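You operate a simulated robot arm through the tools that you are given. There is no shell and no other tool. Be economical: measure what you need, move in short steps, check, and stop when the job is done.

Carry out the task below with a simulated two-armed robot. There is one attempt and no reset: what you move stays moved.

## Task
Top up the blue cap jar with two yellow scoops of tea.
Fine: none spilt; scoop back, cap screwed on, canister lid on. Set down upright: yellow scoop.
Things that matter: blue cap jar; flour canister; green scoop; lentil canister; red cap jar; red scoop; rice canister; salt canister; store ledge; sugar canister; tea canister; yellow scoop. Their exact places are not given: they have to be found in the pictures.

It is judged by the outcome, as a careful person would: the job done as asked, and still so three seconds after it is handed in. It fails if anything else is knocked over, pushed out of place, dropped, spilled or broken. Lids that push on must go on centred and level and be pressed home; caps that screw on are set level and turned clockwise until they are tight.

## Robot
Two 7-joint arms with two-finger parallel grippers on one trunk, on a base that drives. Base frame: it is fixed to the floor where the robot stands at the start and does not move with it; the origin is under the middle of the robot, x ahead of it, y to its left, z up; the surface under the hand at the start is at about z = 0.82. Units: m, degrees, N and s.
The left shoulder is at the start at [0.06, 0.143, 0.926], the right one opposite. With the tool pointing down near the work surface each hand reaches from about 0.32 to 0.74 m from the robot's upright axis, wherever it stands, measured 20 degrees to its own side. Places, roughly: store ledge [0.5, 0.1, 0.8]. Payload 1.57 kg a hand.
The tool frame of a hand sits at the grasp point between the pads (the TCP): z along the fingers, y along the line on which they close. The tips reach 0.03 m beyond it. Largest opening 0.11 m; finger width 0.024, thickness 0.012; the body of the gripper, 0.048 by 0.112 m, starts 0.078 m behind the TCP.
Orientation is told as [roll, pitch, yaw] about the base's x, y, z axes, in that order, counted from this pose: with the fingers straight down and closing along the base's y, the tool's x points along the base's -x, its y along +y and its z along -z.

## Interface
- The arms move only by the tool send_rows. It takes "left_commands", "right_commands" or both (then of equal length, played together; a hand with none holds still); each is one flat list of numbers, 7 for each row, row after row: the shift along the tool's x, y, z in units of 30 mm (1.0 is 30 mm), then the turn, a rotation vector about the tool's x, y, z in units of 6 degrees (1.0 is 6 degrees), then the closure, from 0 (fully open) to 1 (shut). In form: [x, y, z, wx, wy, wz, gripper, x, y, z, wx, wy, wz, gripper, ...]. A call has 1 to 12 rows; each row shifts and turns the commanded pose from where the row before left it, along the tool's axes as they then stand. A call with a number of a shift or a turn outside -1 to 1 is refused whole. A row lasts 0.2 s, in which the tool goes at most 0.05 m and 8.6 degrees; a call with a longer step from one row to the next is refused whole, and so is a gripper value outside its range. A pose out of reach is approached as far as the arm can. The call stops where the force on the tool passes 90 N (or 10 N more than at its start, if that is more) or the arm is blocked; 0.2 s more then pass. The fingers move at their own pace (about 0.045 m/s each) and stop on an object; they squeeze with about 31 N. The grip force told is the motor's: it shows also when the fingers shut on nothing. Time passes only in rows, and 0.2 s behind the last, so rows that do not move let the fingers close. It gives the time, the measured TCP pose, the force on the tool (base axes), the opening and the grip force at its end, in the units of the frame above (readings bear some noise), with the torque about the TCP (base axes, N m) and any sound that the robot's microphone picked up.
- Cameras (640 x 400 px; columns grow to the right, rows downward): "scene" is now at [0.0513, 0.0142, 1.5464]; the picture's right is [0.16, -0.99, 0.00], its down [-0.67, -0.11, -0.73] and it looks along [0.72, 0.12, -0.68] (base axes); focal length 285 px, centre (320, 200). "left" rides on the left gripper at [0.07, -0.016, -0.141] in its tool frame; the picture's right is [0.23, 0.97, 0.00], its down [-0.85, 0.20, -0.48] and it looks along [-0.47, 0.11, 0.88] (tool axes); focal length 222 px, centre (320, 200). "right" rides on the right gripper at [0.07, 0.016, -0.141] in its tool frame; the picture's right is [-0.23, 0.97, 0.00], its down [-0.86, -0.20, -0.48] and it looks along [-0.47, -0.11, 0.88] (tool axes); focal length 222 px, centre (320, 200).
- snapshot(camera): a new picture of that camera. No time passes.
- move_column(by): slides the trunk up (or, below 0, down) by that many m; the arms and the scene camera ride with it, the base frame stays. It gives what a move gives, with no picture.
- steer(legs): drives the robot by 1 to 6 legs, each [ahead, left, turn to the left] in m, m and degrees, along the robot's own axes; the way and the turn of a leg run together, so that a leg with both is an arc; at most 1.5 m and 180 degrees a leg. The arms and the cameras ride along, it lands a little off, and it stops where it bumps. It gives what a move gives.
- aim_head(pan, tilt): turns the head with the scene camera to pan (to the left, within 86 degrees either way) and tilt (down, from -29 to 69), counted from straight ahead of the robot. It gives what a move gives.
- point_at(camera, pixels): for up to 12 pixels [column, row] of the newest picture of that camera ("zoom" is the newest enlarged one), the place [x, y, z] in the base frame of the surface seen there, good to about 0.002 m. No time passes.
- close_up(camera, box): a new picture of the part [left, top, right, bottom] of that camera's present view, enlarged. No time passes.
- hand_in(): hands the job in; it is judged then, once.

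Keep the steps short. Do not move on a guess: measure, check each grasp and each placing, and mend mistakes. In all there are 80 turns and 58 pictures (those below and enlarged ones count). Leave the grippers open and the arms clear of the work at the hand-in unless told otherwise, and finish with a single line.

The tools are called after "Emit:" as a command line: name --argument value ..., lists and objects as JSON in quotes. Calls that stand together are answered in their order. send_rows: Moves the arms, as the interface text tells. Its arguments: {"type":"object","properties":{"left_commands":{"type":"array","items":{"type":"number"}},"right_commands":{"type":"array","items":{"type":"number"}}},"required":[]} The other tools are called the same way: move_column (by) slides the trunk up or down; steer (legs) drives the base; aim_head (pan, tilt) turns the head that bears the scene camera; snapshot (camera) takes a picture; point_at (camera, pixels) gives the place of the surface under pixels of a picture; close_up (camera, box) takes an enlarged picture of a part of a camera's view; hand_in () hands the job in.

At the start:

```text
time: 0.0
left_tool_pos: [0.58, 0.2665, 1.0005]
left_orientation: [0.0, 0.1, 0.0]
left_ft_force: [0.2, 0.3, -0.2]
left_ft_torque: [0.03, 0.03, 0.02]
left_gripper_width: 0.1099
left_grasp_force: 0.1
right_tool_pos: [0.5591, -0.3077, 0.9995]
right_orientation: [-0.1, -0.1, 0.1]
right_ft_force: [-0.8, -0.9, -0.2]
right_ft_torque: [0.0, 0.0, -0.03]
right_gripper_width: 0.1102
right_grasp_force: 0.1
trunk travel left (down, up): [-0.525, 0.065]
robot x, y, heading: [-0.0003, 0.0011, 0.1]
head pan, tilt: [9.2, 42.9]
```

scene: 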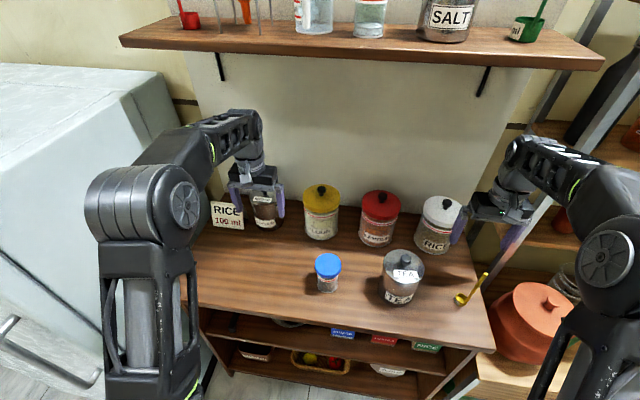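
right: 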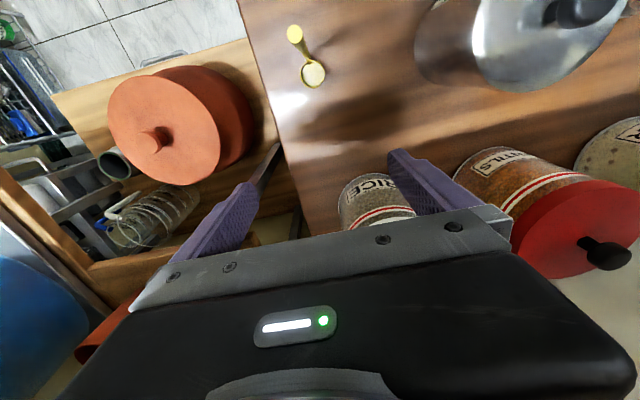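
left: 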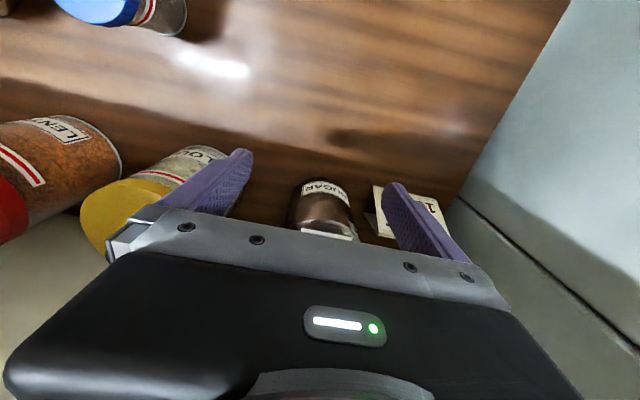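

I see the blue cap jar near (328,270), the tea canister near (403,275) and the yellow scoop near (472,290). I'll enlarge this area first, to measure it.

Emit:
close_up --camera "scene" --box '[290, 220, 500, 350]'

Emit:
close_up --camera "scene" --box '[200, 160, 360, 260]'

```text
3.05 times, centred on (395, 285) of scene
```

zoom: 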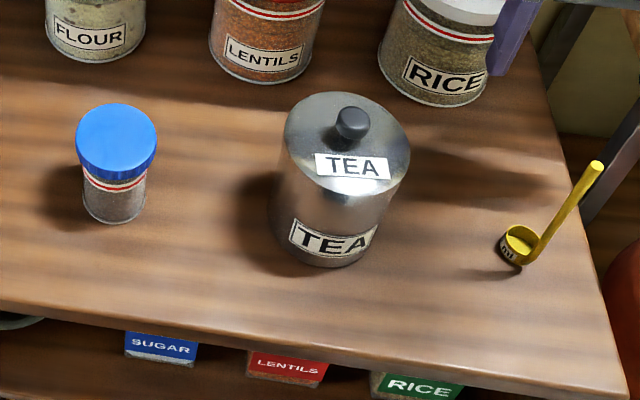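

```text
4.00 times, centred on (280, 210) of scene
```

zoom: 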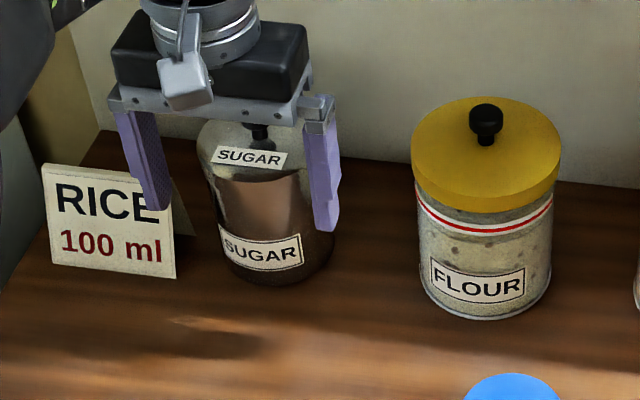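

I'll measure points on the jar, the tea canister and the scoop in an enlarged picture.

Emit:
close_up --camera "scene" --box '[380, 230, 500, 305]'

Emit:
point_at --camera "scene" --pixels '[[328, 254], [316, 266], [340, 268], [327, 277], [320, 285], [327, 292], [404, 257], [384, 262], [424, 262], [403, 279], [399, 303], [370, 310]]'

Emit:
point_at --camera "zoom" --pixels '[[550, 230], [497, 325], [415, 370], [440, 340], [410, 350], [120, 175], [115, 130], [40, 170], [190, 185]]'

```text
5.33 times, centred on (440, 268) of scene
```

zoom: 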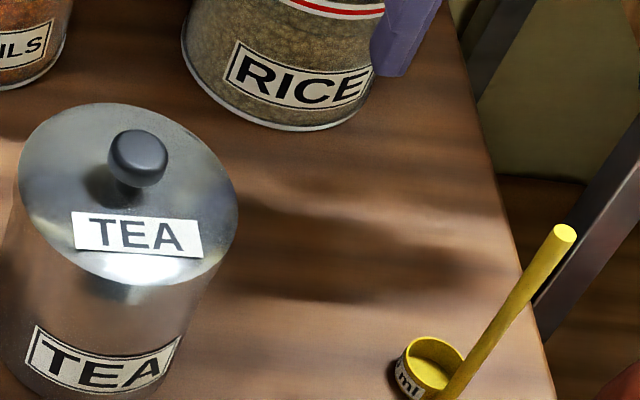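

```text
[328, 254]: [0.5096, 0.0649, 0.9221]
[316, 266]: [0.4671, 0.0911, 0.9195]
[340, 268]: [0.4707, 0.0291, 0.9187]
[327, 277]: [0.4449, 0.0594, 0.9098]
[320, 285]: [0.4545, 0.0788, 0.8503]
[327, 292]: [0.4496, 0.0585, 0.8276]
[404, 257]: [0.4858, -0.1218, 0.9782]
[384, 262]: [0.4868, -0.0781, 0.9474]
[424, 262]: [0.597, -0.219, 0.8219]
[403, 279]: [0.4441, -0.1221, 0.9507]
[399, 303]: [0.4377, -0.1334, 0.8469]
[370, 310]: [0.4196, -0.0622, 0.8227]
```

```text
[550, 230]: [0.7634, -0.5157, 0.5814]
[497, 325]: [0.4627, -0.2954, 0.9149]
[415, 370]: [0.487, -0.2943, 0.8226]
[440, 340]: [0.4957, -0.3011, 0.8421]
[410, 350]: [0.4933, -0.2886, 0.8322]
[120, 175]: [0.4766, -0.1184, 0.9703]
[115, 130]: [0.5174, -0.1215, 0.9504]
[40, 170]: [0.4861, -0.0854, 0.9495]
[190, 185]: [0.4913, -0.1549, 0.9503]
```

Next I'll measure the scoop's details: handle top near zoom (562,236) and the bowl near (430,365).

Emit:
close_up --camera "scene" --box '[440, 262, 500, 312]'

Emit:
close_up --camera "right" --box '[260, 10, 360, 100]'

```text
8.00 times, centred on (470, 287) of scene
```

zoom: 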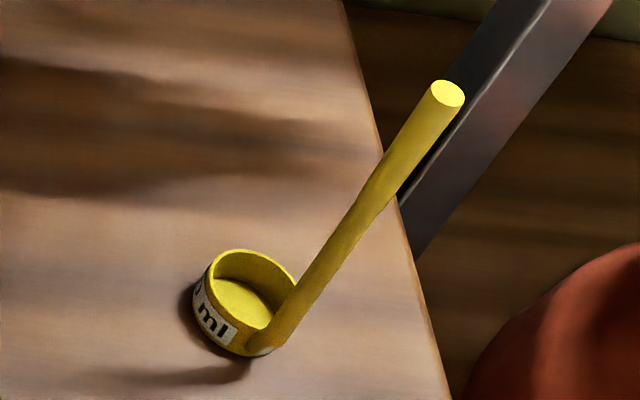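

```text
4.44 times, centred on (310, 55) of right
```

zoom: 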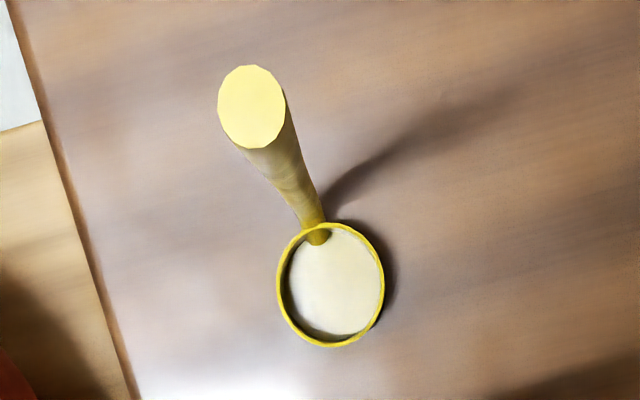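

The scoop has a round bowl and an upright handle. I'll measure both from the newest enlargement.

Emit:
point_at --camera "zoom" --pixels '[[252, 95], [230, 100], [278, 100], [285, 180], [312, 228], [330, 228], [282, 290], [380, 290], [330, 342], [335, 290], [345, 250], [450, 250]]'

```text
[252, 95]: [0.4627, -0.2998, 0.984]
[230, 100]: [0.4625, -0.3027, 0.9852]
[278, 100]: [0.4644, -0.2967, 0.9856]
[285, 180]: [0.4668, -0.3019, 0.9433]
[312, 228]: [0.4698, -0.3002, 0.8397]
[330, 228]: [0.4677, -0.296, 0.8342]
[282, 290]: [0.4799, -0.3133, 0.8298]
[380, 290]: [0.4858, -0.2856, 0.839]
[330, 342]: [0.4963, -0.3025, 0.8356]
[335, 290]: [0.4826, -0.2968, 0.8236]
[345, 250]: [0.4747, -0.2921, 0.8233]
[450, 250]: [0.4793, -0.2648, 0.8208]
```

The scoop's bowl is at about (0.483,-0.299), with its rim at z 0.838. The handle is at (0.466,-0.300) and its top is at z 0.985. Now I'll enlarge the jar to see how far down the cap reaches and how the body is shaped.

Emit:
close_up --camera "scene" --box '[300, 245, 360, 300]'

```text
7.27 times, centred on (330, 272) of scene
```

zoom: 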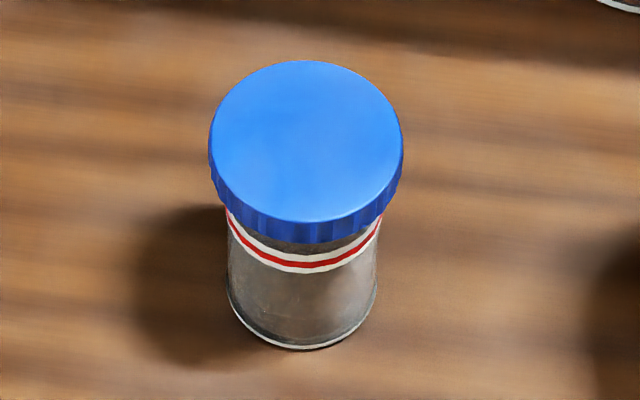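

Emit:
point_at --camera "zoom" --pixels '[[214, 140], [398, 140], [306, 66], [306, 214], [306, 240], [306, 252], [306, 270], [306, 300], [306, 345], [232, 290], [372, 290], [300, 390]]'

```text
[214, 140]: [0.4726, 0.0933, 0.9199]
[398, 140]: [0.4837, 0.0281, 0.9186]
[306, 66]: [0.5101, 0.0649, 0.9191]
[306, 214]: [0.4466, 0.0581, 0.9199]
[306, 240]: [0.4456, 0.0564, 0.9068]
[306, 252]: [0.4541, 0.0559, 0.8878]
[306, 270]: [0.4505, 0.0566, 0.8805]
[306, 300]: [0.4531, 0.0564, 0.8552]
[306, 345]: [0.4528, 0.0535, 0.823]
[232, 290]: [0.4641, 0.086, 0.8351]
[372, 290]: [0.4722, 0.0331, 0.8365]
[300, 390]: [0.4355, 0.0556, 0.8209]
```

The cap is centred at (0.478,0.061), with radius 0.033 and z 0.905–0.920. The body has a radius of about 0.0265. I'll back the base 0.10 m so the hands have room in front, then look and measure the neighbours.

Emit:
steer --legs '[[-0.1, 0, 0]]'

Emit:
snapshot --camera "scene"

```text
time: 1.2
left_tool_pos: [0.4756, 0.2671, 1.0006]
left_orientation: [0.0, -0.1, 0.2]
left_ft_force: [-0.5, 0.4, -0.7]
left_ft_torque: [-0.02, -0.05, 0.0]
left_gripper_width: 0.11
left_grasp_force: 0.0
right_tool_pos: [0.4552, -0.3064, 1.0008]
right_orientation: [0.0, -0.1, 0.2]
right_ft_force: [-0.4, -0.6, 0.5]
right_ft_torque: [0.0, -0.04, -0.03]
right_gripper_width: 0.11
right_grasp_force: 0.1
trunk travel left (down, up): [-0.525, 0.065]
robot x, y, heading: [-0.1025, 0.0, 0.0]
head pan, tilt: [9.2, 42.9]
```

```text
48 pictures are left
```

scene: 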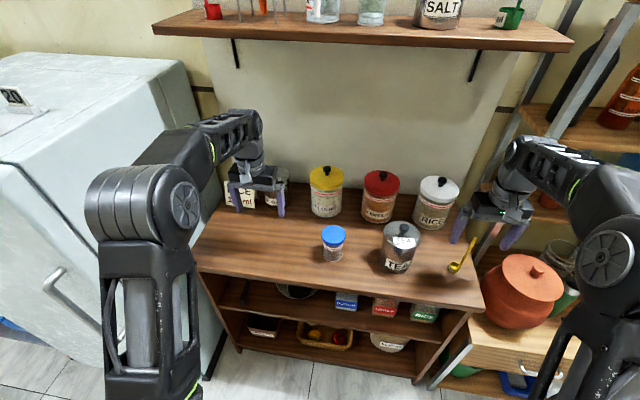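

The right hand now stands over the scoop, with the handle top between its open fingers, so I'll raise it first. Meanwhile I'll measure the flour canister, the sugar canister and the table edge.

Emit:
point_at --camera "scene" --pixels '[[325, 213], [314, 200], [326, 180], [378, 219], [395, 200], [232, 264], [330, 275], [281, 195], [245, 205], [430, 226], [220, 225], [400, 229]]'

Emit:
send_rows --right_commands '[0, 0, -1, 0, 0, 0, 0, 0, 0, -1, 0, 0, 0, 0, 0, 0, -1, 0, 0, 0, 0]' --left_commands '[0, 0, 0, 0, 0, -1, 0, 0, 0, 0, 0, 0, -1, 0, 0, 0, 0, 0, 0, -1, 0]'

```text
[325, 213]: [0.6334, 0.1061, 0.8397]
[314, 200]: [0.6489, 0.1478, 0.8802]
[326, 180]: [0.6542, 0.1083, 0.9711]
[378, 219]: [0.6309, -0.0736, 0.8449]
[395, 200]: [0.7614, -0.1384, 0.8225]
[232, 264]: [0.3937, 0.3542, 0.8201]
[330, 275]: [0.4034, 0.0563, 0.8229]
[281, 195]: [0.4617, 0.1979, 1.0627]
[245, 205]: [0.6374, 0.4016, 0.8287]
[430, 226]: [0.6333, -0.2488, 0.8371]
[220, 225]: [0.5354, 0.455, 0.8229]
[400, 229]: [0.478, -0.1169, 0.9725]
```

```text
time: 2.0
left_tool_pos: [0.4761, 0.2684, 0.9994]
left_orientation: [0.1, -0.1, 18.2]
left_ft_force: [0.3, 0.0, -0.2]
left_ft_torque: [0.0, 0.0, 0.03]
left_gripper_width: 0.1098
left_grasp_force: 0.1
right_tool_pos: [0.457, -0.3062, 1.0696]
right_orientation: [0.0, 0.0, 0.1]
right_ft_force: [0.3, -0.5, 0.5]
right_ft_torque: [0.04, 0.0, 0.0]
right_gripper_width: 0.1102
right_grasp_force: 0.1
right hand out of reach, approached as far as the arm can: row 3
trunk travel left (down, up): [-0.525, 0.065]
robot x, y, heading: [-0.1049, 0.0041, 0.1]
head pan, tilt: [9.2, 42.9]
```

The back row starts at x 0.63, so there is room. The right hand ran out of upward reach, so I'll raise the trunk 0.05 m and then finish the left yaw turn.

Emit:
move_column --by 0.05

Emit:
send_rows --left_commands '[0, 0, 0, 0, 0, -1, 0, 0, 0, 0, 0, 0, -1, 0, 0, 0, 0, 0, 0, -1, 0, 0, 0, 0, 0, 0, -1, 0, 0, 0, 0, 0, 0, -1, 0, 0, 0, 0, 0, 0, -1, 0, 0, 0, 0, 0, 0, -1, 0, 0, 0, 0, 0, 0, -1, 0, 0, 0, 0, 0, 0, -1, 0, 0, 0, 0, 0, 0, -1, 0, 0, 0, 0, 0, 0, -1, 0, 0, 0, 0, 0, 0, -1, 0]'

Emit:
send_rows --left_commands '[0, 0, 0, 0, 1, 0, 0, 0, 0, 0, 0, 1, 0, 0, 0, 0, 0, 0, 1, 0, 0, 0, 0, 0, 0, 1, 0, 0, 0, 0, 0, 0, 1, 0, 0, 0, 0, 0, 0, 1, 0, 0, 0, 0, 0, 0, 1, 0, 0, 0, 0, 0, 0, 1, 0, 0, 0, 0, 0, 0, 1, 0, 0, 0, 0, 0, 0, 1, 0, 0, 0, 0, 0, 0, 0.83, 0, 0]'

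```text
time: 2.9
left_tool_pos: [0.4762, 0.2681, 1.0505]
left_orientation: [0.0, 0.0, 18.2]
left_ft_force: [0.4, 0.4, 0.7]
left_ft_torque: [-0.04, -0.02, 0.01]
left_gripper_width: 0.1098
left_grasp_force: 0.0
right_tool_pos: [0.4576, -0.3059, 1.1211]
right_orientation: [0.1, 0.0, 0.1]
right_ft_force: [0.1, 0.6, 0.4]
right_ft_torque: [-0.01, -0.04, 0.0]
right_gripper_width: 0.1099
right_grasp_force: 0.1
trunk travel left (down, up): [-0.575, 0.015]
robot x, y, heading: [-0.1027, 0.001, 0.3]
head pan, tilt: [9.2, 42.9]
```

```text
time: 5.5
left_tool_pos: [0.4756, 0.2675, 1.0498]
left_orientation: [0.0, -0.1, 90.4]
left_ft_force: [-0.9, 0.0, 0.4]
left_ft_torque: [0.01, 0.03, 0.01]
left_gripper_width: 0.1101
left_grasp_force: 0.0
right_tool_pos: [0.4575, -0.3052, 1.1209]
right_orientation: [0.0, 0.0, 0.1]
right_ft_force: [-0.4, -0.4, -0.2]
right_ft_torque: [0.0, 0.02, -0.02]
right_gripper_width: 0.1101
right_grasp_force: 0.0
trunk travel left (down, up): [-0.575, 0.015]
robot x, y, heading: [-0.1009, 0.0029, 0.1]
head pan, tilt: [9.2, 42.9]
```

```text
time: 7.9
left_tool_pos: [0.4571, 0.2744, 1.0656]
left_orientation: [-0.4, 41.5, 90.9]
left_ft_force: [-0.6, -0.9, 0.7]
left_ft_torque: [0.01, 0.02, -0.01]
left_gripper_width: 0.11
left_grasp_force: 0.1
left hand out of reach, approached as far as the arm can: row 7, 8, 9, 10, 11
right_tool_pos: [0.4565, -0.3049, 1.1206]
right_orientation: [0.0, 0.1, 0.1]
right_ft_force: [0.4, 0.0, -0.1]
right_ft_torque: [0.0, 0.0, 0.01]
right_gripper_width: 0.11
right_grasp_force: 0.1
trunk travel left (down, up): [-0.575, 0.015]
robot x, y, heading: [-0.1042, -0.0005, 0.3]
head pan, tilt: [9.2, 42.9]
```

The tilt stopped at 41.5° because of the reach limit. I'll move the hand down toward the jar's height, still clear of the jar, and see whether the full tilt comes there.

Emit:
send_rows --left_commands '[-0.657, 0, 0.8, 0, 0, 0, 0, -0.657, 0, 0.8, 0, 0, 0, 0, -0.657, 0, 0.8, 0, 0, 0, 0, -0.657, 0, 0.8, 0, 0, 0, 0, -0.657, 0, 0.8, 0, 0, 0, 0, 0, 0, 0, 0, 0, 0, 0]'

Emit:
snapshot --camera "scene"

```text
time: 9.3
left_tool_pos: [0.4564, 0.2703, 0.9137]
left_orientation: [-0.4, 41.5, 90.8]
left_ft_force: [0.2, 0.3, 0.7]
left_ft_torque: [0.02, -0.03, 0.03]
left_gripper_width: 0.11
left_grasp_force: 0.0
right_tool_pos: [0.457, -0.3054, 1.121]
right_orientation: [0.1, 0.0, 0.1]
right_ft_force: [-0.3, -0.1, 0.2]
right_ft_torque: [-0.03, -0.06, 0.04]
right_gripper_width: 0.11
right_grasp_force: 0.1
trunk travel left (down, up): [-0.575, 0.015]
robot x, y, heading: [-0.1044, -0.0003, -0.1]
head pan, tilt: [9.2, 42.9]
```

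```text
47 pictures are left
```

scene: 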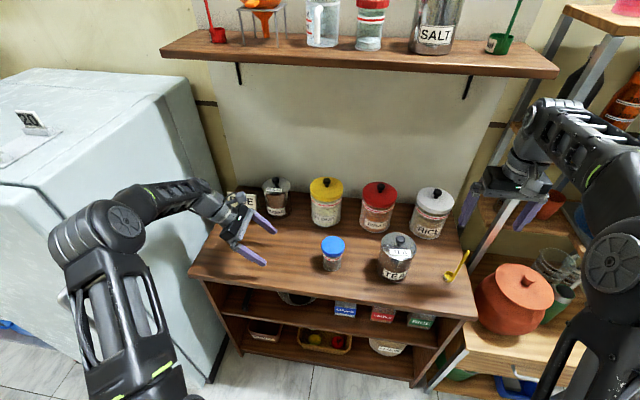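

The left wrist limit blocks pointing along -y. The forearm points forward and to the right, so I'll use that heading instead: yaw -45, then tilt forward with the camera below. I'm un-tilting, rising and turning back now.

Emit:
send_rows --left_commands '[0, 0, -0.45, 0, -1, 0, 0, 0, 0, -0.45, 0, -1, 0, 0, 0, 0, -0.45, 0, -1, 0, 0, 0, 0, -0.45, 0, -1, 0, 0, 0, 0, -0.45, 0, -1, 0, 0, 0, 0, -0.45, 0, -1, 0, 0, 0, 0, -0.45, 0, -0.92, 0, 0, 0, 0, 0, 0, 0, 1, 0, 0, 0, 0, 0, 0, 1, 0, 0, 0, 0, 0, 0, 1, 0, 0, 0, 0, 0, 0, 1, 0, 0, 0, 0, 0, 0, 1, 0]'

Emit:
send_rows --left_commands '[0, 0, 0, 0, 0, 1, 0, 0, 0, 0, 0, 0, 1, 0, 0, 0, 0, 0, 0, 1, 0, 0, 0, 0, 0, 0, 1, 0, 0, 0, 0, 0, 0, 1, 0, 0, 0, 0, 0, 0, 1, 0, 0, 0, 0, 0, 0, 1, 0, 0, 0, 0, 0, 0, 1, 0, 0, 0, 0, 0, 0, 1, 0, 0, 0, 0, 0, 0, 1, 0, 0, 0, 0, 0, 0, 1, 0, 0, 0, 0, 0, 0, 1, 0]'

Emit:
send_rows --left_commands '[0, 0, 0, 0, 0, 1, 0, 0, 0, 0, 0, 0, 1, 0, 0, 0, 0, 0, 0, 1, 0, 0, 0, 0, 0, 0, 1, 0, 0, 0, 0, 0, 0, 1, 0, 0, 0, 0, 0, 0, 0.6, 0]'

```text
time: 11.9
left_tool_pos: [0.4565, 0.3044, 0.9971]
left_orientation: [-0.3, -0.2, 61.0]
left_ft_force: [-0.4, 0.3, 0.0]
left_ft_torque: [0.0, 0.0, 0.04]
left_gripper_width: 0.1099
left_grasp_force: 0.0
right_tool_pos: [0.4575, -0.3049, 1.1198]
right_orientation: [0.0, 0.0, 0.1]
right_ft_force: [0.1, 0.0, -0.3]
right_ft_torque: [-0.02, 0.01, 0.03]
right_gripper_width: 0.1097
right_grasp_force: 0.0
trunk travel left (down, up): [-0.575, 0.015]
robot x, y, heading: [-0.1006, 0.0028, -0.1]
head pan, tilt: [9.2, 42.9]
```

```text
time: 14.5
left_tool_pos: [0.4557, 0.3051, 0.9979]
left_orientation: [0.1, -0.3, -11.0]
left_ft_force: [0.6, -0.5, 0.4]
left_ft_torque: [0.03, 0.0, 0.05]
left_gripper_width: 0.1103
left_grasp_force: 0.0
right_tool_pos: [0.4581, -0.3047, 1.1208]
right_orientation: [0.0, 0.0, 0.1]
right_ft_force: [-0.2, 0.0, -0.7]
right_ft_torque: [-0.02, 0.01, -0.03]
right_gripper_width: 0.1102
right_grasp_force: 0.1
trunk travel left (down, up): [-0.575, 0.015]
robot x, y, heading: [-0.1009, 0.0008, -0.1]
head pan, tilt: [9.2, 42.9]
```

```text
time: 15.9
left_tool_pos: [0.4554, 0.3043, 0.9957]
left_orientation: [0.1, -0.2, -44.6]
left_ft_force: [0.6, -0.6, 0.6]
left_ft_torque: [0.01, -0.01, 0.04]
left_gripper_width: 0.1101
left_grasp_force: 0.0
right_tool_pos: [0.458, -0.3046, 1.1192]
right_orientation: [0.1, 0.0, 0.1]
right_ft_force: [0.1, 0.0, 0.7]
right_ft_torque: [-0.02, -0.03, 0.01]
right_gripper_width: 0.1099
right_grasp_force: 0.0
trunk travel left (down, up): [-0.575, 0.015]
robot x, y, heading: [-0.1057, -0.0005, 0.1]
head pan, tilt: [9.2, 42.9]
```

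Yaw is -44.6. I'll slide the left hand to about (0.36,0.19), clear of everything at z 1.0, and tilt forward 65°.

Emit:
send_rows --left_commands '[-0.09, -0.987, 0, 0, 0, 0, 0, -0.09, -0.987, 0, 0, 0, 0, 0, -0.09, -0.987, 0, 0, 0, 0, 0, -0.09, -0.987, 0, 0, 0, 0, 0, -0.09, -0.987, 0, 0, 0, 0, 0, 0, 0, 0, 0, -1, 0, 0, 0, 0, 0, 0, -1, 0, 0, 0, 0, 0, 0, -1, 0, 0, 0, 0, 0, 0, -1, 0, 0, 0, 0, 0, 0, -1, 0, 0, 0, 0, 0, 0, -1, 0, 0, 0, 0, 0, 0, -1, 0, 0]'

Emit:
send_rows --left_commands '[0, 0, 0, 0, -1, 0, 0, 0, 0, 0, 0, -1, 0, 0, 0, 0, 0, 0, -1, 0, 0, 0, 0, 0, 0, -0.83, 0, 0, 0, 0, 0, 0, 0, 0, 0]'

Emit:
snapshot --camera "scene"

```text
time: 18.5
left_tool_pos: [0.3622, 0.1908, 0.9949]
left_orientation: [0.5, -42.2, -44.7]
left_ft_force: [-0.4, -0.8, -0.3]
left_ft_torque: [0.04, -0.03, 0.01]
left_gripper_width: 0.1101
left_grasp_force: 0.1
right_tool_pos: [0.4573, -0.3058, 1.1205]
right_orientation: [0.0, 0.0, 0.0]
right_ft_force: [-0.4, 0.3, -0.6]
right_ft_torque: [-0.05, 0.01, 0.04]
right_gripper_width: 0.1098
right_grasp_force: 0.0
trunk travel left (down, up): [-0.575, 0.015]
robot x, y, heading: [-0.1028, 0.0002, 0.1]
head pan, tilt: [9.2, 42.9]
```

```text
time: 19.7
left_tool_pos: [0.3619, 0.1897, 0.9952]
left_orientation: [0.5, -65.2, -45.0]
left_ft_force: [0.0, 0.3, 0.0]
left_ft_torque: [0.03, -0.02, 0.01]
left_gripper_width: 0.1099
left_grasp_force: 0.0
right_tool_pos: [0.4583, -0.3058, 1.1196]
right_orientation: [0.0, 0.0, 0.1]
right_ft_force: [0.2, 0.4, 0.0]
right_ft_torque: [-0.01, 0.02, -0.01]
right_gripper_width: 0.11
right_grasp_force: 0.1
trunk travel left (down, up): [-0.575, 0.015]
robot x, y, heading: [-0.1044, -0.0019, 0.1]
head pan, tilt: [9.2, 42.9]
```

```text
46 pictures are left
```

scene: 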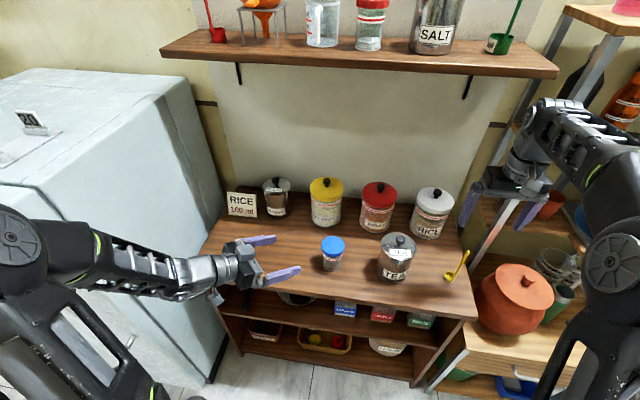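

That worked: pitch -65, yaw -45. Now I'll go to the pre-grasp point (0.395,0.144,0.907), in line with the jar.

Emit:
send_rows --left_commands '[0.467, -0.077, 0.733, 0, 0, 0, 0, 0.467, -0.077, 0.733, 0, 0, 0, 0, 0.467, -0.077, 0.733, 0, 0, 0, 0, 0.467, -0.077, 0.733, 0, 0, 0, 0, 0, 0, 0, 0, 0, 0, 0]'

Emit:
snapshot --camera "left"

```text
time: 20.9
left_tool_pos: [0.3959, 0.1448, 0.9092]
left_orientation: [0.7, -65.1, -45.0]
left_ft_force: [-1.5, 0.3, 0.0]
left_ft_torque: [0.01, -0.02, 0.01]
left_gripper_width: 0.1101
left_grasp_force: 0.0
right_tool_pos: [0.458, -0.3057, 1.1205]
right_orientation: [0.0, 0.0, 0.1]
right_ft_force: [0.0, -0.7, 0.6]
right_ft_torque: [-0.01, -0.01, 0.0]
right_gripper_width: 0.1099
right_grasp_force: 0.0
trunk travel left (down, up): [-0.575, 0.015]
robot x, y, heading: [-0.1034, 0.0011, 0.1]
head pan, tilt: [9.2, 42.9]
```

```text
45 pictures are left
```

left: 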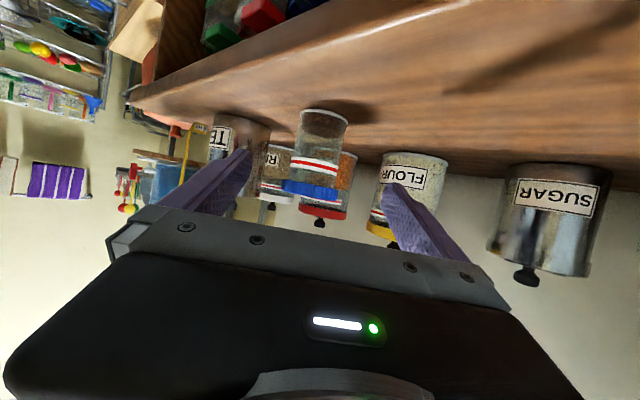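

The jar sits between the fingers. I'll advance 0.12 m along the tool axis and then close on the body.

Emit:
send_rows --left_commands '[0.015, 0, 0.803, 0, 0, 0, 0, 0.015, 0, 0.803, 0, 0, 0, 0, 0.015, 0, 0.803, 0, 0, 0, 0, 0.015, 0, 0.803, 0, 0, 0, 0, 0.015, 0, 0.803, 0, 0, 0, 0, 0, 0, 0, 0, 0, 0, 0]'

Emit:
snapshot --camera "left"

Emit:
close_up --camera "scene" --box '[230, 190, 430, 310]'

```text
time: 22.3
left_tool_pos: [0.4744, 0.0686, 0.8533]
left_orientation: [0.6, -65.2, -45.0]
left_ft_force: [-1.2, -1.0, -0.5]
left_ft_torque: [0.03, 0.01, 0.01]
left_gripper_width: 0.1096
left_grasp_force: 0.0
right_tool_pos: [0.4554, -0.3053, 1.1204]
right_orientation: [0.0, 0.0, 0.1]
right_ft_force: [-0.2, 0.4, -0.1]
right_ft_torque: [-0.02, -0.01, -0.04]
right_gripper_width: 0.1099
right_grasp_force: 0.1
trunk travel left (down, up): [-0.575, 0.015]
robot x, y, heading: [-0.1016, -0.0004, 0.0]
head pan, tilt: [9.2, 42.9]
```

```text
44 pictures are left
```

left: 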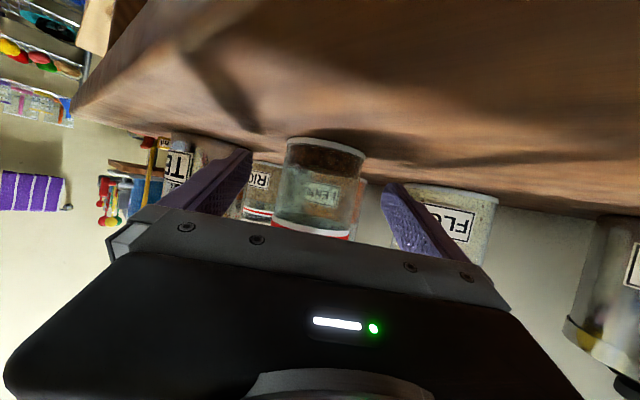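

```text
3.20 times, centred on (330, 250) of scene
```

zoom: 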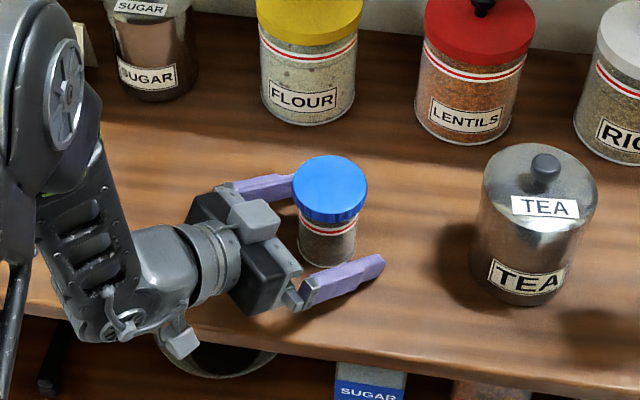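

The jar is centred to within 3 mm. I'll shift by that and close.

Emit:
send_rows --left_commands '[0, -0.09, 0, 0, 0, 0, 0.2, 0, 0, 0, 0, 0, 0, 0.35, 0, 0, 0, 0, 0, 0, 0.45, 0, 0, 0, 0, 0, 0, 0.5, 0, 0, 0, 0, 0, 0, 0.6, 0, 0, 0, 0, 0, 0, 0.8, 0, 0, 0, 0, 0, 0, 1, 0, 0, 0, 0, 0, 0, 1, 0, 0, 0, 0, 0, 0, 1]'

Emit:
close_up --camera "scene" --box '[300, 220, 430, 300]'

```text
time: 24.3
left_tool_pos: [0.4723, 0.0673, 0.8543]
left_orientation: [0.5, -65.1, -45.1]
left_ft_force: [-0.3, -1.2, 2.1]
left_ft_torque: [-0.08, 0.02, 0.01]
left_gripper_width: 0.0497
left_grasp_force: 30.9
right_tool_pos: [0.457, -0.3055, 1.12]
right_orientation: [0.1, 0.0, 0.2]
right_ft_force: [0.2, 0.2, 0.2]
right_ft_torque: [-0.01, 0.03, 0.0]
right_gripper_width: 0.1099
right_grasp_force: 0.0
trunk travel left (down, up): [-0.575, 0.015]
robot x, y, heading: [-0.1044, 0.0004, -0.0]
head pan, tilt: [9.2, 42.9]
```

```text
4.92 times, centred on (365, 260) of scene
```

zoom: 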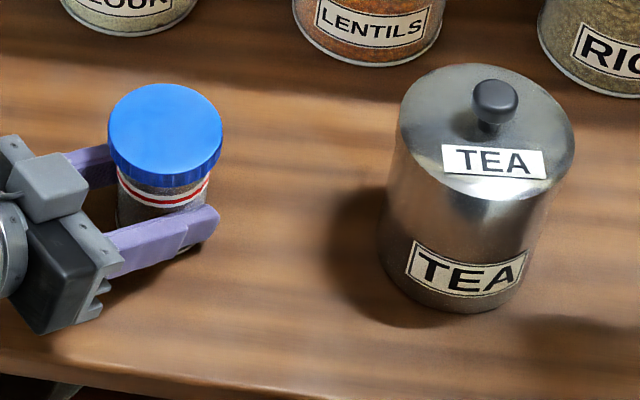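

Emit:
point_at --camera "zoom" --pixels '[[112, 130], [218, 130], [165, 88], [165, 170], [495, 95], [478, 96], [514, 96], [495, 82], [412, 120], [572, 130], [490, 190], [488, 68]]'

```text
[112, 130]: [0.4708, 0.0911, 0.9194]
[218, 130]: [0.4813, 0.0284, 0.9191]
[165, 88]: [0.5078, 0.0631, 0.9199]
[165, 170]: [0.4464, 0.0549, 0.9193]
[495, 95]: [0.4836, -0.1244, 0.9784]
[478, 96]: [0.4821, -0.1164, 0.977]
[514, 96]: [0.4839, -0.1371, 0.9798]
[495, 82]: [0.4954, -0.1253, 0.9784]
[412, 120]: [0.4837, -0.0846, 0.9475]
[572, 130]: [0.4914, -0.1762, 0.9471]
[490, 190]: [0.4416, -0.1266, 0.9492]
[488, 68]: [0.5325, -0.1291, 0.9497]
```

The jar is held: opening 0.0497, force 31 N, and the cap still at about (0.477,0.060). Now I'll bring the right hand over the cap, high up, and turn it to about -72° yaw so there is room to unscrew counter-clockwise.

Emit:
send_rows --right_commands '[-0.055, 1, 0, 0, 0, 0, 0, -0.055, 1, 0, 0, 0, 0, 0, -0.055, 1, 0, 0, 0, 0, 0, -0.055, 1, 0, 0, 0, 0, 0, -0.055, 1, 0, 0, 0, 0, 0, -0.055, 1, 0, 0, 0, 0, 0, -0.055, 1, 0, 0, 0, 0, 0, -0.055, 1, 0, 0, 0, 0, 0, -0.055, 1, 0, 0, 0, 0, 0, -0.055, 1, 0, 0, 0, 0, 0, -0.055, 1, 0, 0, 0, 0, 0, -0.055, 1, 0, 0, 0, 0, 0]'

Emit:
send_rows --right_commands '[0, 0, 0.3, 0, 0, 1, 0.25, 0, 0, 0.3, 0, 0, 1, 0.25, 0, 0, 0.3, 0, 0, 1, 0.25, 0, 0, 0.3, 0, 0, 1, 0.25, 0, 0, 0.3, 0, 0, 1, 0.25, 0, 0, 0.3, 0, 0, 1, 0.25, 0, 0, 0.3, 0, 0, 1, 0.25, 0, 0, 0.3, 0, 0, 1, 0.25, 0, 0, 0.3, 0, 0, 1, 0.25, 0, 0, 0.3, 0, 0, 1, 0.25, 0, 0, 0.3, 0, 0, 1, 0.25, 0, 0, 0.3, 0, 0, 1, 0.25]'

Emit:
close_up --camera "scene" --box '[240, 160, 440, 290]'

```text
time: 26.9
left_tool_pos: [0.4718, 0.0658, 0.8544]
left_orientation: [0.5, -65.2, -44.9]
left_ft_force: [-0.2, 0.8, 2.0]
left_ft_torque: [-0.06, 0.03, 0.03]
left_gripper_width: 0.0498
left_grasp_force: 30.9
right_tool_pos: [0.4681, -0.1349, 1.1226]
right_orientation: [-0.1, -0.5, 0.2]
right_ft_force: [0.1, -0.1, 0.6]
right_ft_torque: [0.0, 0.0, -0.01]
right_gripper_width: 0.1101
right_grasp_force: 0.1
right hand out of reach, approached as far as the arm can: row 6, 7, 8, 9, 10, 11, 12
trunk travel left (down, up): [-0.575, 0.015]
robot x, y, heading: [-0.1035, -0.0014, 0.1]
head pan, tilt: [9.2, 42.9]
```

```text
time: 29.5
left_tool_pos: [0.4718, 0.0666, 0.8543]
left_orientation: [0.6, -65.2, -44.9]
left_ft_force: [-0.1, 0.9, 3.1]
left_ft_torque: [-0.05, 0.04, -0.01]
left_gripper_width: 0.05
left_grasp_force: 31.0
right_tool_pos: [0.4697, -0.1339, 1.0134]
right_orientation: [0.0, 0.0, -72.0]
right_ft_force: [-0.3, -0.3, 0.1]
right_ft_torque: [-0.04, -0.02, 0.02]
right_gripper_width: 0.0825
right_grasp_force: 0.1
trunk travel left (down, up): [-0.575, 0.015]
robot x, y, heading: [-0.105, -0.0006, 0.3]
head pan, tilt: [9.2, 42.9]
```

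```text
3.08 times, centred on (340, 225) of scene
```

zoom: 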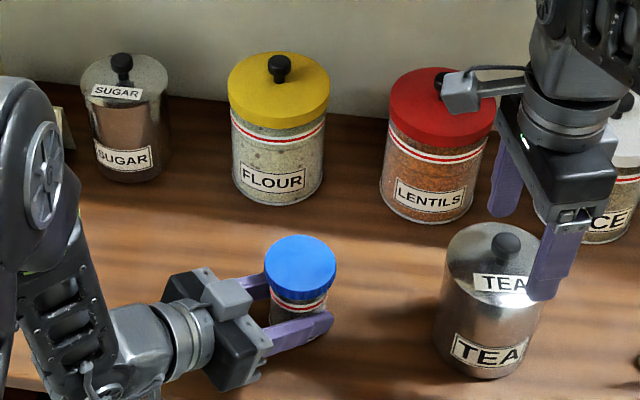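

The right hand is just above the tea knob at (0.484,-0.127), so I'll take the tea lid off first. I'll centre over the knob, lower until the tips are just above the lid at z 0.955, and close.

Emit:
send_rows --right_commands '[0.07, 0.53, 0, 0, 0, 0, 0.25, 0, 0, 0.47, 0, 0, 0, 0.25, 0, 0, 0.47, 0, 0, 0, 0.25, 0, 0, 0, 0, 0, 0, 0.25]'

Emit:
snapshot --camera "right"

```text
time: 30.5
left_tool_pos: [0.4712, 0.0669, 0.8545]
left_orientation: [0.6, -65.2, -45.0]
left_ft_force: [-1.7, 0.2, 3.2]
left_ft_torque: [-0.07, 0.1, -0.01]
left_gripper_width: 0.0501
left_grasp_force: 30.8
right_tool_pos: [0.4829, -0.1268, 0.9859]
right_orientation: [0.0, 0.0, -71.8]
right_ft_force: [-0.1, 0.0, -0.4]
right_ft_torque: [-0.02, 0.01, 0.01]
right_gripper_width: 0.0825
right_grasp_force: 0.1
trunk travel left (down, up): [-0.575, 0.015]
robot x, y, heading: [-0.1025, 0.0021, 0.3]
head pan, tilt: [9.2, 42.9]
```

```text
40 pictures are left
```

right: 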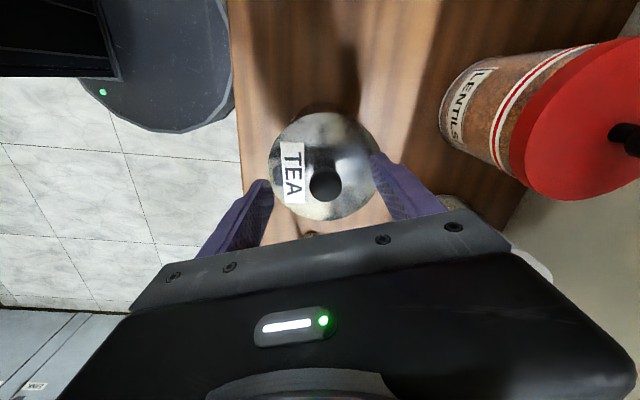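

The knob is at (325,186), midway between the fingers. I'll close on it.

Emit:
send_rows --right_commands '[0, 0, 0, 0, 0, 0, 0.6, 0, 0, 0, 0, 0, 0, 0.8, 0, 0, 0, 0, 0, 0, 1, 0, 0, 0, 0, 0, 0, 1, 0, 0, 0, 0, 0, 0, 1]'

Emit:
send_rows --right_commands '[0, 0, -0.1, 0, 0, 0, 1, 0, 0, -0.15, 0, 0, 0, 1, 0, 0, -0.15, 0, 0, 0, 1, 0, 0, -0.15, 0, 0, 0, 1]'

Emit:
close_up --camera "scene" --box '[340, 180, 480, 300]'

```text
time: 31.7
left_tool_pos: [0.4733, 0.0669, 0.8546]
left_orientation: [0.5, -65.2, -45.0]
left_ft_force: [-1.8, -0.3, 2.0]
left_ft_torque: [-0.07, 0.08, -0.04]
left_gripper_width: 0.0501
left_grasp_force: 30.9
right_tool_pos: [0.483, -0.1256, 0.9863]
right_orientation: [0.1, 0.0, -71.9]
right_ft_force: [0.5, 0.6, 3.2]
right_ft_torque: [-0.01, -0.03, -0.01]
right_gripper_width: 0.0238
right_grasp_force: 25.8
trunk travel left (down, up): [-0.575, 0.015]
robot x, y, heading: [-0.1048, -0.0037, -0.2]
head pan, tilt: [9.2, 42.9]
```

```text
time: 32.7
left_tool_pos: [0.472, 0.066, 0.8544]
left_orientation: [0.6, -65.3, -45.0]
left_ft_force: [-1.5, 0.4, 2.3]
left_ft_torque: [-0.08, 0.09, 0.0]
left_gripper_width: 0.05
left_grasp_force: 30.9
right_tool_pos: [0.4833, -0.1288, 1.0026]
right_orientation: [0.0, 0.0, -71.9]
right_ft_force: [0.0, -0.1, -0.6]
right_ft_torque: [0.0, -0.02, 0.0]
right_gripper_width: 0.0237
right_grasp_force: 30.9
trunk travel left (down, up): [-0.575, 0.015]
robot x, y, heading: [-0.1055, -0.0032, 0.0]
head pan, tilt: [9.2, 42.9]
heard: snap
```

```text
3.33 times, centred on (410, 240) of scene
```

zoom: 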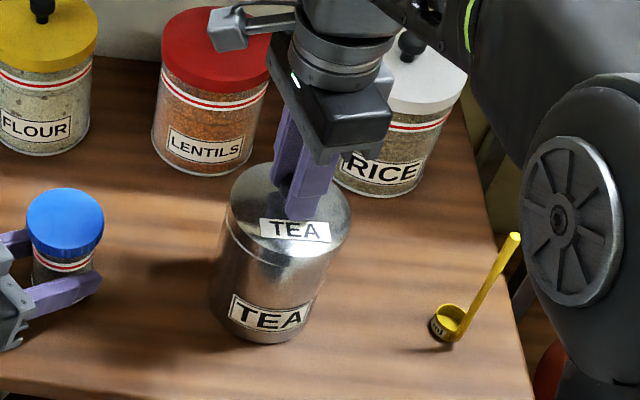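

The lid came off with a snap. I'll lift it higher, carry it to the free patch at (0.45,-0.228), and lower it part way.

Emit:
send_rows --right_commands '[0, 0, -0.8, 0, 0, 0, 1, 0, 0, -0.8, 0, 0, 0, 1, -0.943, -0.692, 0, 0, 0, 0, 1, -0.943, -0.692, 0, 0, 0, 0, 1, -0.943, -0.692, 0, 0, 0, 0, 1, 0, 0, 1, 0, 0, 0, 1, 0, 0, 1, 0, 0, 0, 1, 0, 0, 1, 0, 0, 0, 1, 0, 0, 1, 0, 0, 0, 1, 0, 0, 0, 0, 0, 0, 1]'

Emit:
close_up --camera "scene" --box '[340, 190, 500, 310]'

```text
time: 34.9
left_tool_pos: [0.4727, 0.0667, 0.8538]
left_orientation: [0.6, -65.2, -45.0]
left_ft_force: [-0.6, -0.5, 1.2]
left_ft_torque: [-0.08, 0.09, 0.0]
left_gripper_width: 0.05
left_grasp_force: 30.9
right_tool_pos: [0.4509, -0.2285, 0.9296]
right_orientation: [-0.1, 0.1, -71.9]
right_ft_force: [0.7, 0.0, -1.0]
right_ft_torque: [-0.03, -0.02, 0.01]
right_gripper_width: 0.0236
right_grasp_force: 30.8
trunk travel left (down, up): [-0.575, 0.015]
robot x, y, heading: [-0.1009, -0.0022, 0.1]
head pan, tilt: [9.2, 42.9]
```

```text
3.33 times, centred on (420, 250) of scene
```

zoom: 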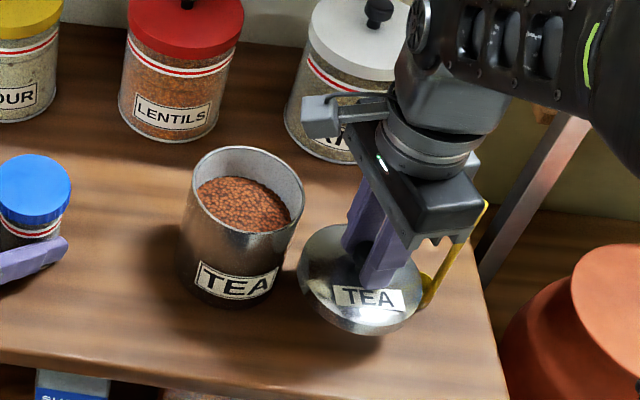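

The canister is open and its tea lies about 3 cm below the rim. I'll lower the lid in small steps until contact shows in the force reading.

Emit:
send_rows --right_commands '[0, 0, 0.3, 0, 0, 0, 1, 0, 0, 0.3, 0, 0, 0, 1, 0, 0, 0.3, 0, 0, 0, 1, 0, 0, 0.25, 0, 0, 0, 1, 0, 0, 0.2, 0, 0, 0, 1]'

Emit:
close_up --camera "scene" --box '[390, 210, 490, 300]'

```text
time: 36.1
left_tool_pos: [0.4718, 0.0658, 0.8539]
left_orientation: [0.6, -65.3, -45.1]
left_ft_force: [0.1, -1.2, 2.2]
left_ft_torque: [-0.08, 0.05, 0.02]
left_gripper_width: 0.05
left_grasp_force: 31.3
right_tool_pos: [0.4513, -0.2272, 0.8894]
right_orientation: [0.1, 0.0, -71.9]
right_ft_force: [0.0, -0.4, -0.5]
right_ft_torque: [0.0, -0.04, 0.0]
right_gripper_width: 0.0238
right_grasp_force: 31.1
trunk travel left (down, up): [-0.575, 0.015]
robot x, y, heading: [-0.1016, 0.0012, 0.2]
head pan, tilt: [9.2, 42.9]
```

```text
4.44 times, centred on (440, 255) of scene
```

zoom: 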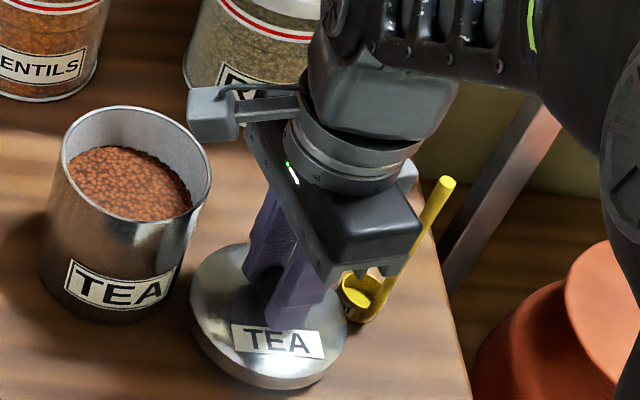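

Lid top is near z 0.853 and there is no contact yet. I'll go on in 3 mm rows.

Emit:
send_rows --right_commands '[0, 0, 0.1, 0, 0, 0, 1, 0, 0, 0.1, 0, 0, 0, 1, 0, 0, 0.1, 0, 0, 0, 1]'

Emit:
point_at --camera "zoom" --pixels '[[208, 320], [225, 360], [240, 330], [340, 355], [195, 300], [130, 180], [95, 170], [170, 200], [140, 107], [70, 150], [207, 180], [150, 240]]'

```text
time: 36.9
left_tool_pos: [0.4711, 0.0663, 0.8538]
left_orientation: [0.6, -65.2, -45.0]
left_ft_force: [0.7, -1.4, 2.2]
left_ft_torque: [-0.1, 0.04, 0.03]
left_gripper_width: 0.0499
left_grasp_force: 30.8
right_tool_pos: [0.45, -0.2278, 0.8806]
right_orientation: [0.0, 0.1, -71.9]
right_ft_force: [-0.7, 0.3, -0.7]
right_ft_torque: [0.01, 0.03, -0.04]
right_gripper_width: 0.0236
right_grasp_force: 30.1
trunk travel left (down, up): [-0.575, 0.015]
robot x, y, heading: [-0.1023, 0.0, 0.1]
head pan, tilt: [9.2, 42.9]
```

```text
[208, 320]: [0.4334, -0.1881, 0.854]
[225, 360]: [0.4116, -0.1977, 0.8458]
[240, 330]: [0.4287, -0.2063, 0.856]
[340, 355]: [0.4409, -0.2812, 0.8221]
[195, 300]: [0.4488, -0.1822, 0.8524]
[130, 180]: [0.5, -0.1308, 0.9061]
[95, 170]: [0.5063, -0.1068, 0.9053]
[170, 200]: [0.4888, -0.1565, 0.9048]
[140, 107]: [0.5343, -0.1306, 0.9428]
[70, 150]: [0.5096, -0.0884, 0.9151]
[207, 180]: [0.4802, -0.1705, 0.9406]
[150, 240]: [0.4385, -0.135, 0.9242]
```

The tea surface is at z 0.905 and the canister rim at 0.942. I'll keep lowering the lid.

Emit:
send_rows --right_commands '[0, 0, 0.1, 0, 0, 0, 1, 0, 0, 0.07, 0, 0, 0, 1, 0, 0, 0.07, 0, 0, 0, 1, 0, 0, 0, 0, 0, 0, 1]'

Emit:
send_rows --right_commands '[0, 0, 0.05, 0, 0, 0, 1, 0, 0, 0.05, 0, 0, 0, 1, 0, 0, 0, 0, 0, 0, 1]'

```text
time: 37.9
left_tool_pos: [0.4723, 0.0669, 0.8541]
left_orientation: [0.6, -65.2, -44.9]
left_ft_force: [-0.4, 0.4, 2.7]
left_ft_torque: [-0.08, 0.03, 0.0]
left_gripper_width: 0.0499
left_grasp_force: 31.1
right_tool_pos: [0.4503, -0.229, 0.8738]
right_orientation: [0.0, 0.1, -71.8]
right_ft_force: [-0.4, -0.3, -0.6]
right_ft_torque: [0.01, 0.03, 0.05]
right_gripper_width: 0.0237
right_grasp_force: 31.0
trunk travel left (down, up): [-0.575, 0.015]
robot x, y, heading: [-0.1069, -0.0009, 0.3]
head pan, tilt: [9.2, 42.9]
```

```text
time: 38.7
left_tool_pos: [0.4729, 0.0658, 0.8547]
left_orientation: [0.6, -65.2, -44.9]
left_ft_force: [-0.1, -0.2, 2.5]
left_ft_torque: [-0.11, 0.06, -0.01]
left_gripper_width: 0.0497
left_grasp_force: 30.9
right_tool_pos: [0.4489, -0.2255, 0.87]
right_orientation: [-0.1, 0.1, -71.9]
right_ft_force: [1.3, 0.6, -0.3]
right_ft_torque: [0.02, 0.02, -0.03]
right_gripper_width: 0.0235
right_grasp_force: 30.4
trunk travel left (down, up): [-0.575, 0.015]
robot x, y, heading: [-0.1032, -0.0008, -0.0]
head pan, tilt: [9.2, 42.9]
```

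No contact yet; I'll go further in 2 mm rows.

Emit:
send_rows --right_commands '[0, 0, 0.07, 0, 0, 0, 1, 0, 0, 0.07, 0, 0, 0, 1, 0, 0, 0.0, 0, 0, 0, 1]'

Emit:
send_rows --right_commands '[0, 0, 0.05, 0, 0, 0, 1, 0, 0, 0.05, 0, 0, 0, 1, 0, 0, 0, 0, 0, 0, 1]'

Emit:
close_up --camera "scene" --box '[390, 220, 490, 310]'

```text
time: 39.5
left_tool_pos: [0.4714, 0.0658, 0.854]
left_orientation: [0.6, -65.1, -44.9]
left_ft_force: [0.9, -0.3, 2.0]
left_ft_torque: [-0.09, 0.02, 0.02]
left_gripper_width: 0.05
left_grasp_force: 31.2
right_tool_pos: [0.4516, -0.2267, 0.867]
right_orientation: [0.0, 0.0, -71.8]
right_ft_force: [0.4, -0.2, -0.4]
right_ft_torque: [-0.01, -0.02, 0.02]
right_gripper_width: 0.0234
right_grasp_force: 30.6
trunk travel left (down, up): [-0.575, 0.015]
robot x, y, heading: [-0.1027, 0.0013, -0.1]
head pan, tilt: [9.2, 42.9]
```

```text
time: 40.3
left_tool_pos: [0.4711, 0.0664, 0.8542]
left_orientation: [0.5, -65.1, -45.0]
left_ft_force: [-0.6, -0.5, 1.2]
left_ft_torque: [-0.07, 0.08, -0.02]
left_gripper_width: 0.0497
left_grasp_force: 30.6
right_tool_pos: [0.4514, -0.2274, 0.8636]
right_orientation: [0.3, -0.1, -71.9]
right_ft_force: [3.6, 1.1, 8.8]
right_ft_torque: [0.12, 0.16, -0.08]
right_gripper_width: 0.0239
right_grasp_force: 30.6
trunk travel left (down, up): [-0.575, 0.015]
robot x, y, heading: [-0.1014, 0.0017, 0.0]
head pan, tilt: [9.2, 42.9]
```

```text
4.44 times, centred on (440, 265) of scene
```

zoom: 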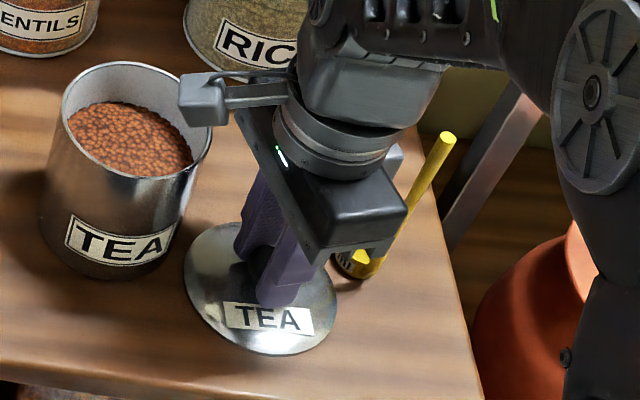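

The lid touched the table (8.8 N at TCP z 0.8636). I'll release it and rise to z 1.0.

Emit:
send_rows --right_commands '[0, 0, -0.02, 0, 0, 0, 0.8, 0, 0, 0, 0, 0, 0, 0.5, 0, 0, 0, 0, 0, 0, 0.25, 0, 0, 0, 0, 0, 0, 0.25, 0, 0, 0, 0, 0, 0, 0.25, 0, 0, -0.5, 0, 0, 0, 0.25, 0, 0, -1, 0, 0, 0, 0.25, 0, 0, -1, 0, 0, 0, 0.25, 0, 0, -1, 0, 0, 0, 0.25, 0, 0, -1, 0, 0, 0, 0.25]'

Emit:
send_rows --right_commands '[0.983, 0.419, 0, 0, 0, 0, 0.25, 0.983, 0.419, 0, 0, 0, 0, 0.25, 0.983, 0.419, 0, 0, 0, 0, 0.25, 0.983, 0.419, 0, 0, 0, 0, 0.25, 0.983, 0.419, 0, 0, 0, 0, 0.25, 0.983, 0.419, 0, 0, 0, 0, 0.25, 0.983, 0.419, 0, 0, 0, 0, 0.25, 0.983, 0.419, 0, 0, 0, 0, 0.25, 0.983, 0.419, 0, 0, 0, 0, 0.25, 0, 0, 0, 0, 0, 0, 0.25]'

Emit:
close_up --camera "scene" --box '[250, 180, 490, 330]'

```text
time: 42.5
left_tool_pos: [0.4721, 0.0667, 0.8535]
left_orientation: [0.6, -65.3, -45.0]
left_ft_force: [-1.9, 1.4, 2.1]
left_ft_torque: [-0.08, 0.1, -0.05]
left_gripper_width: 0.0499
left_grasp_force: 31.2
right_tool_pos: [0.4508, -0.2269, 1.0002]
right_orientation: [0.0, 0.0, -71.8]
right_ft_force: [0.4, -0.1, 0.7]
right_ft_torque: [0.01, -0.01, 0.0]
right_gripper_width: 0.0826
right_grasp_force: 0.1
trunk travel left (down, up): [-0.575, 0.015]
robot x, y, heading: [-0.104, -0.0042, 0.0]
head pan, tilt: [9.2, 42.9]
```

```text
time: 44.7
left_tool_pos: [0.4718, 0.0662, 0.8536]
left_orientation: [0.5, -65.2, -44.9]
left_ft_force: [-0.6, -0.5, 1.5]
left_ft_torque: [-0.07, 0.03, 0.02]
left_gripper_width: 0.0499
left_grasp_force: 30.6
right_tool_pos: [0.4756, 0.0616, 0.9995]
right_orientation: [0.1, -0.1, -71.9]
right_ft_force: [-0.1, -0.9, -0.2]
right_ft_torque: [0.0, 0.0, -0.01]
right_gripper_width: 0.0825
right_grasp_force: 0.1
trunk travel left (down, up): [-0.575, 0.015]
robot x, y, heading: [-0.0991, 0.0028, -0.0]
head pan, tilt: [9.2, 42.9]
```

```text
2.67 times, centred on (370, 255) of scene
```

zoom: 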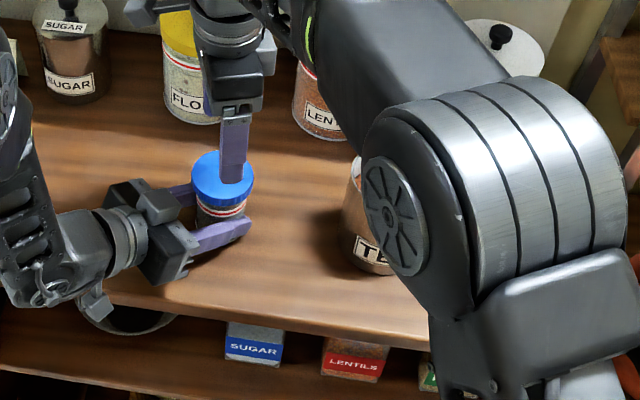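

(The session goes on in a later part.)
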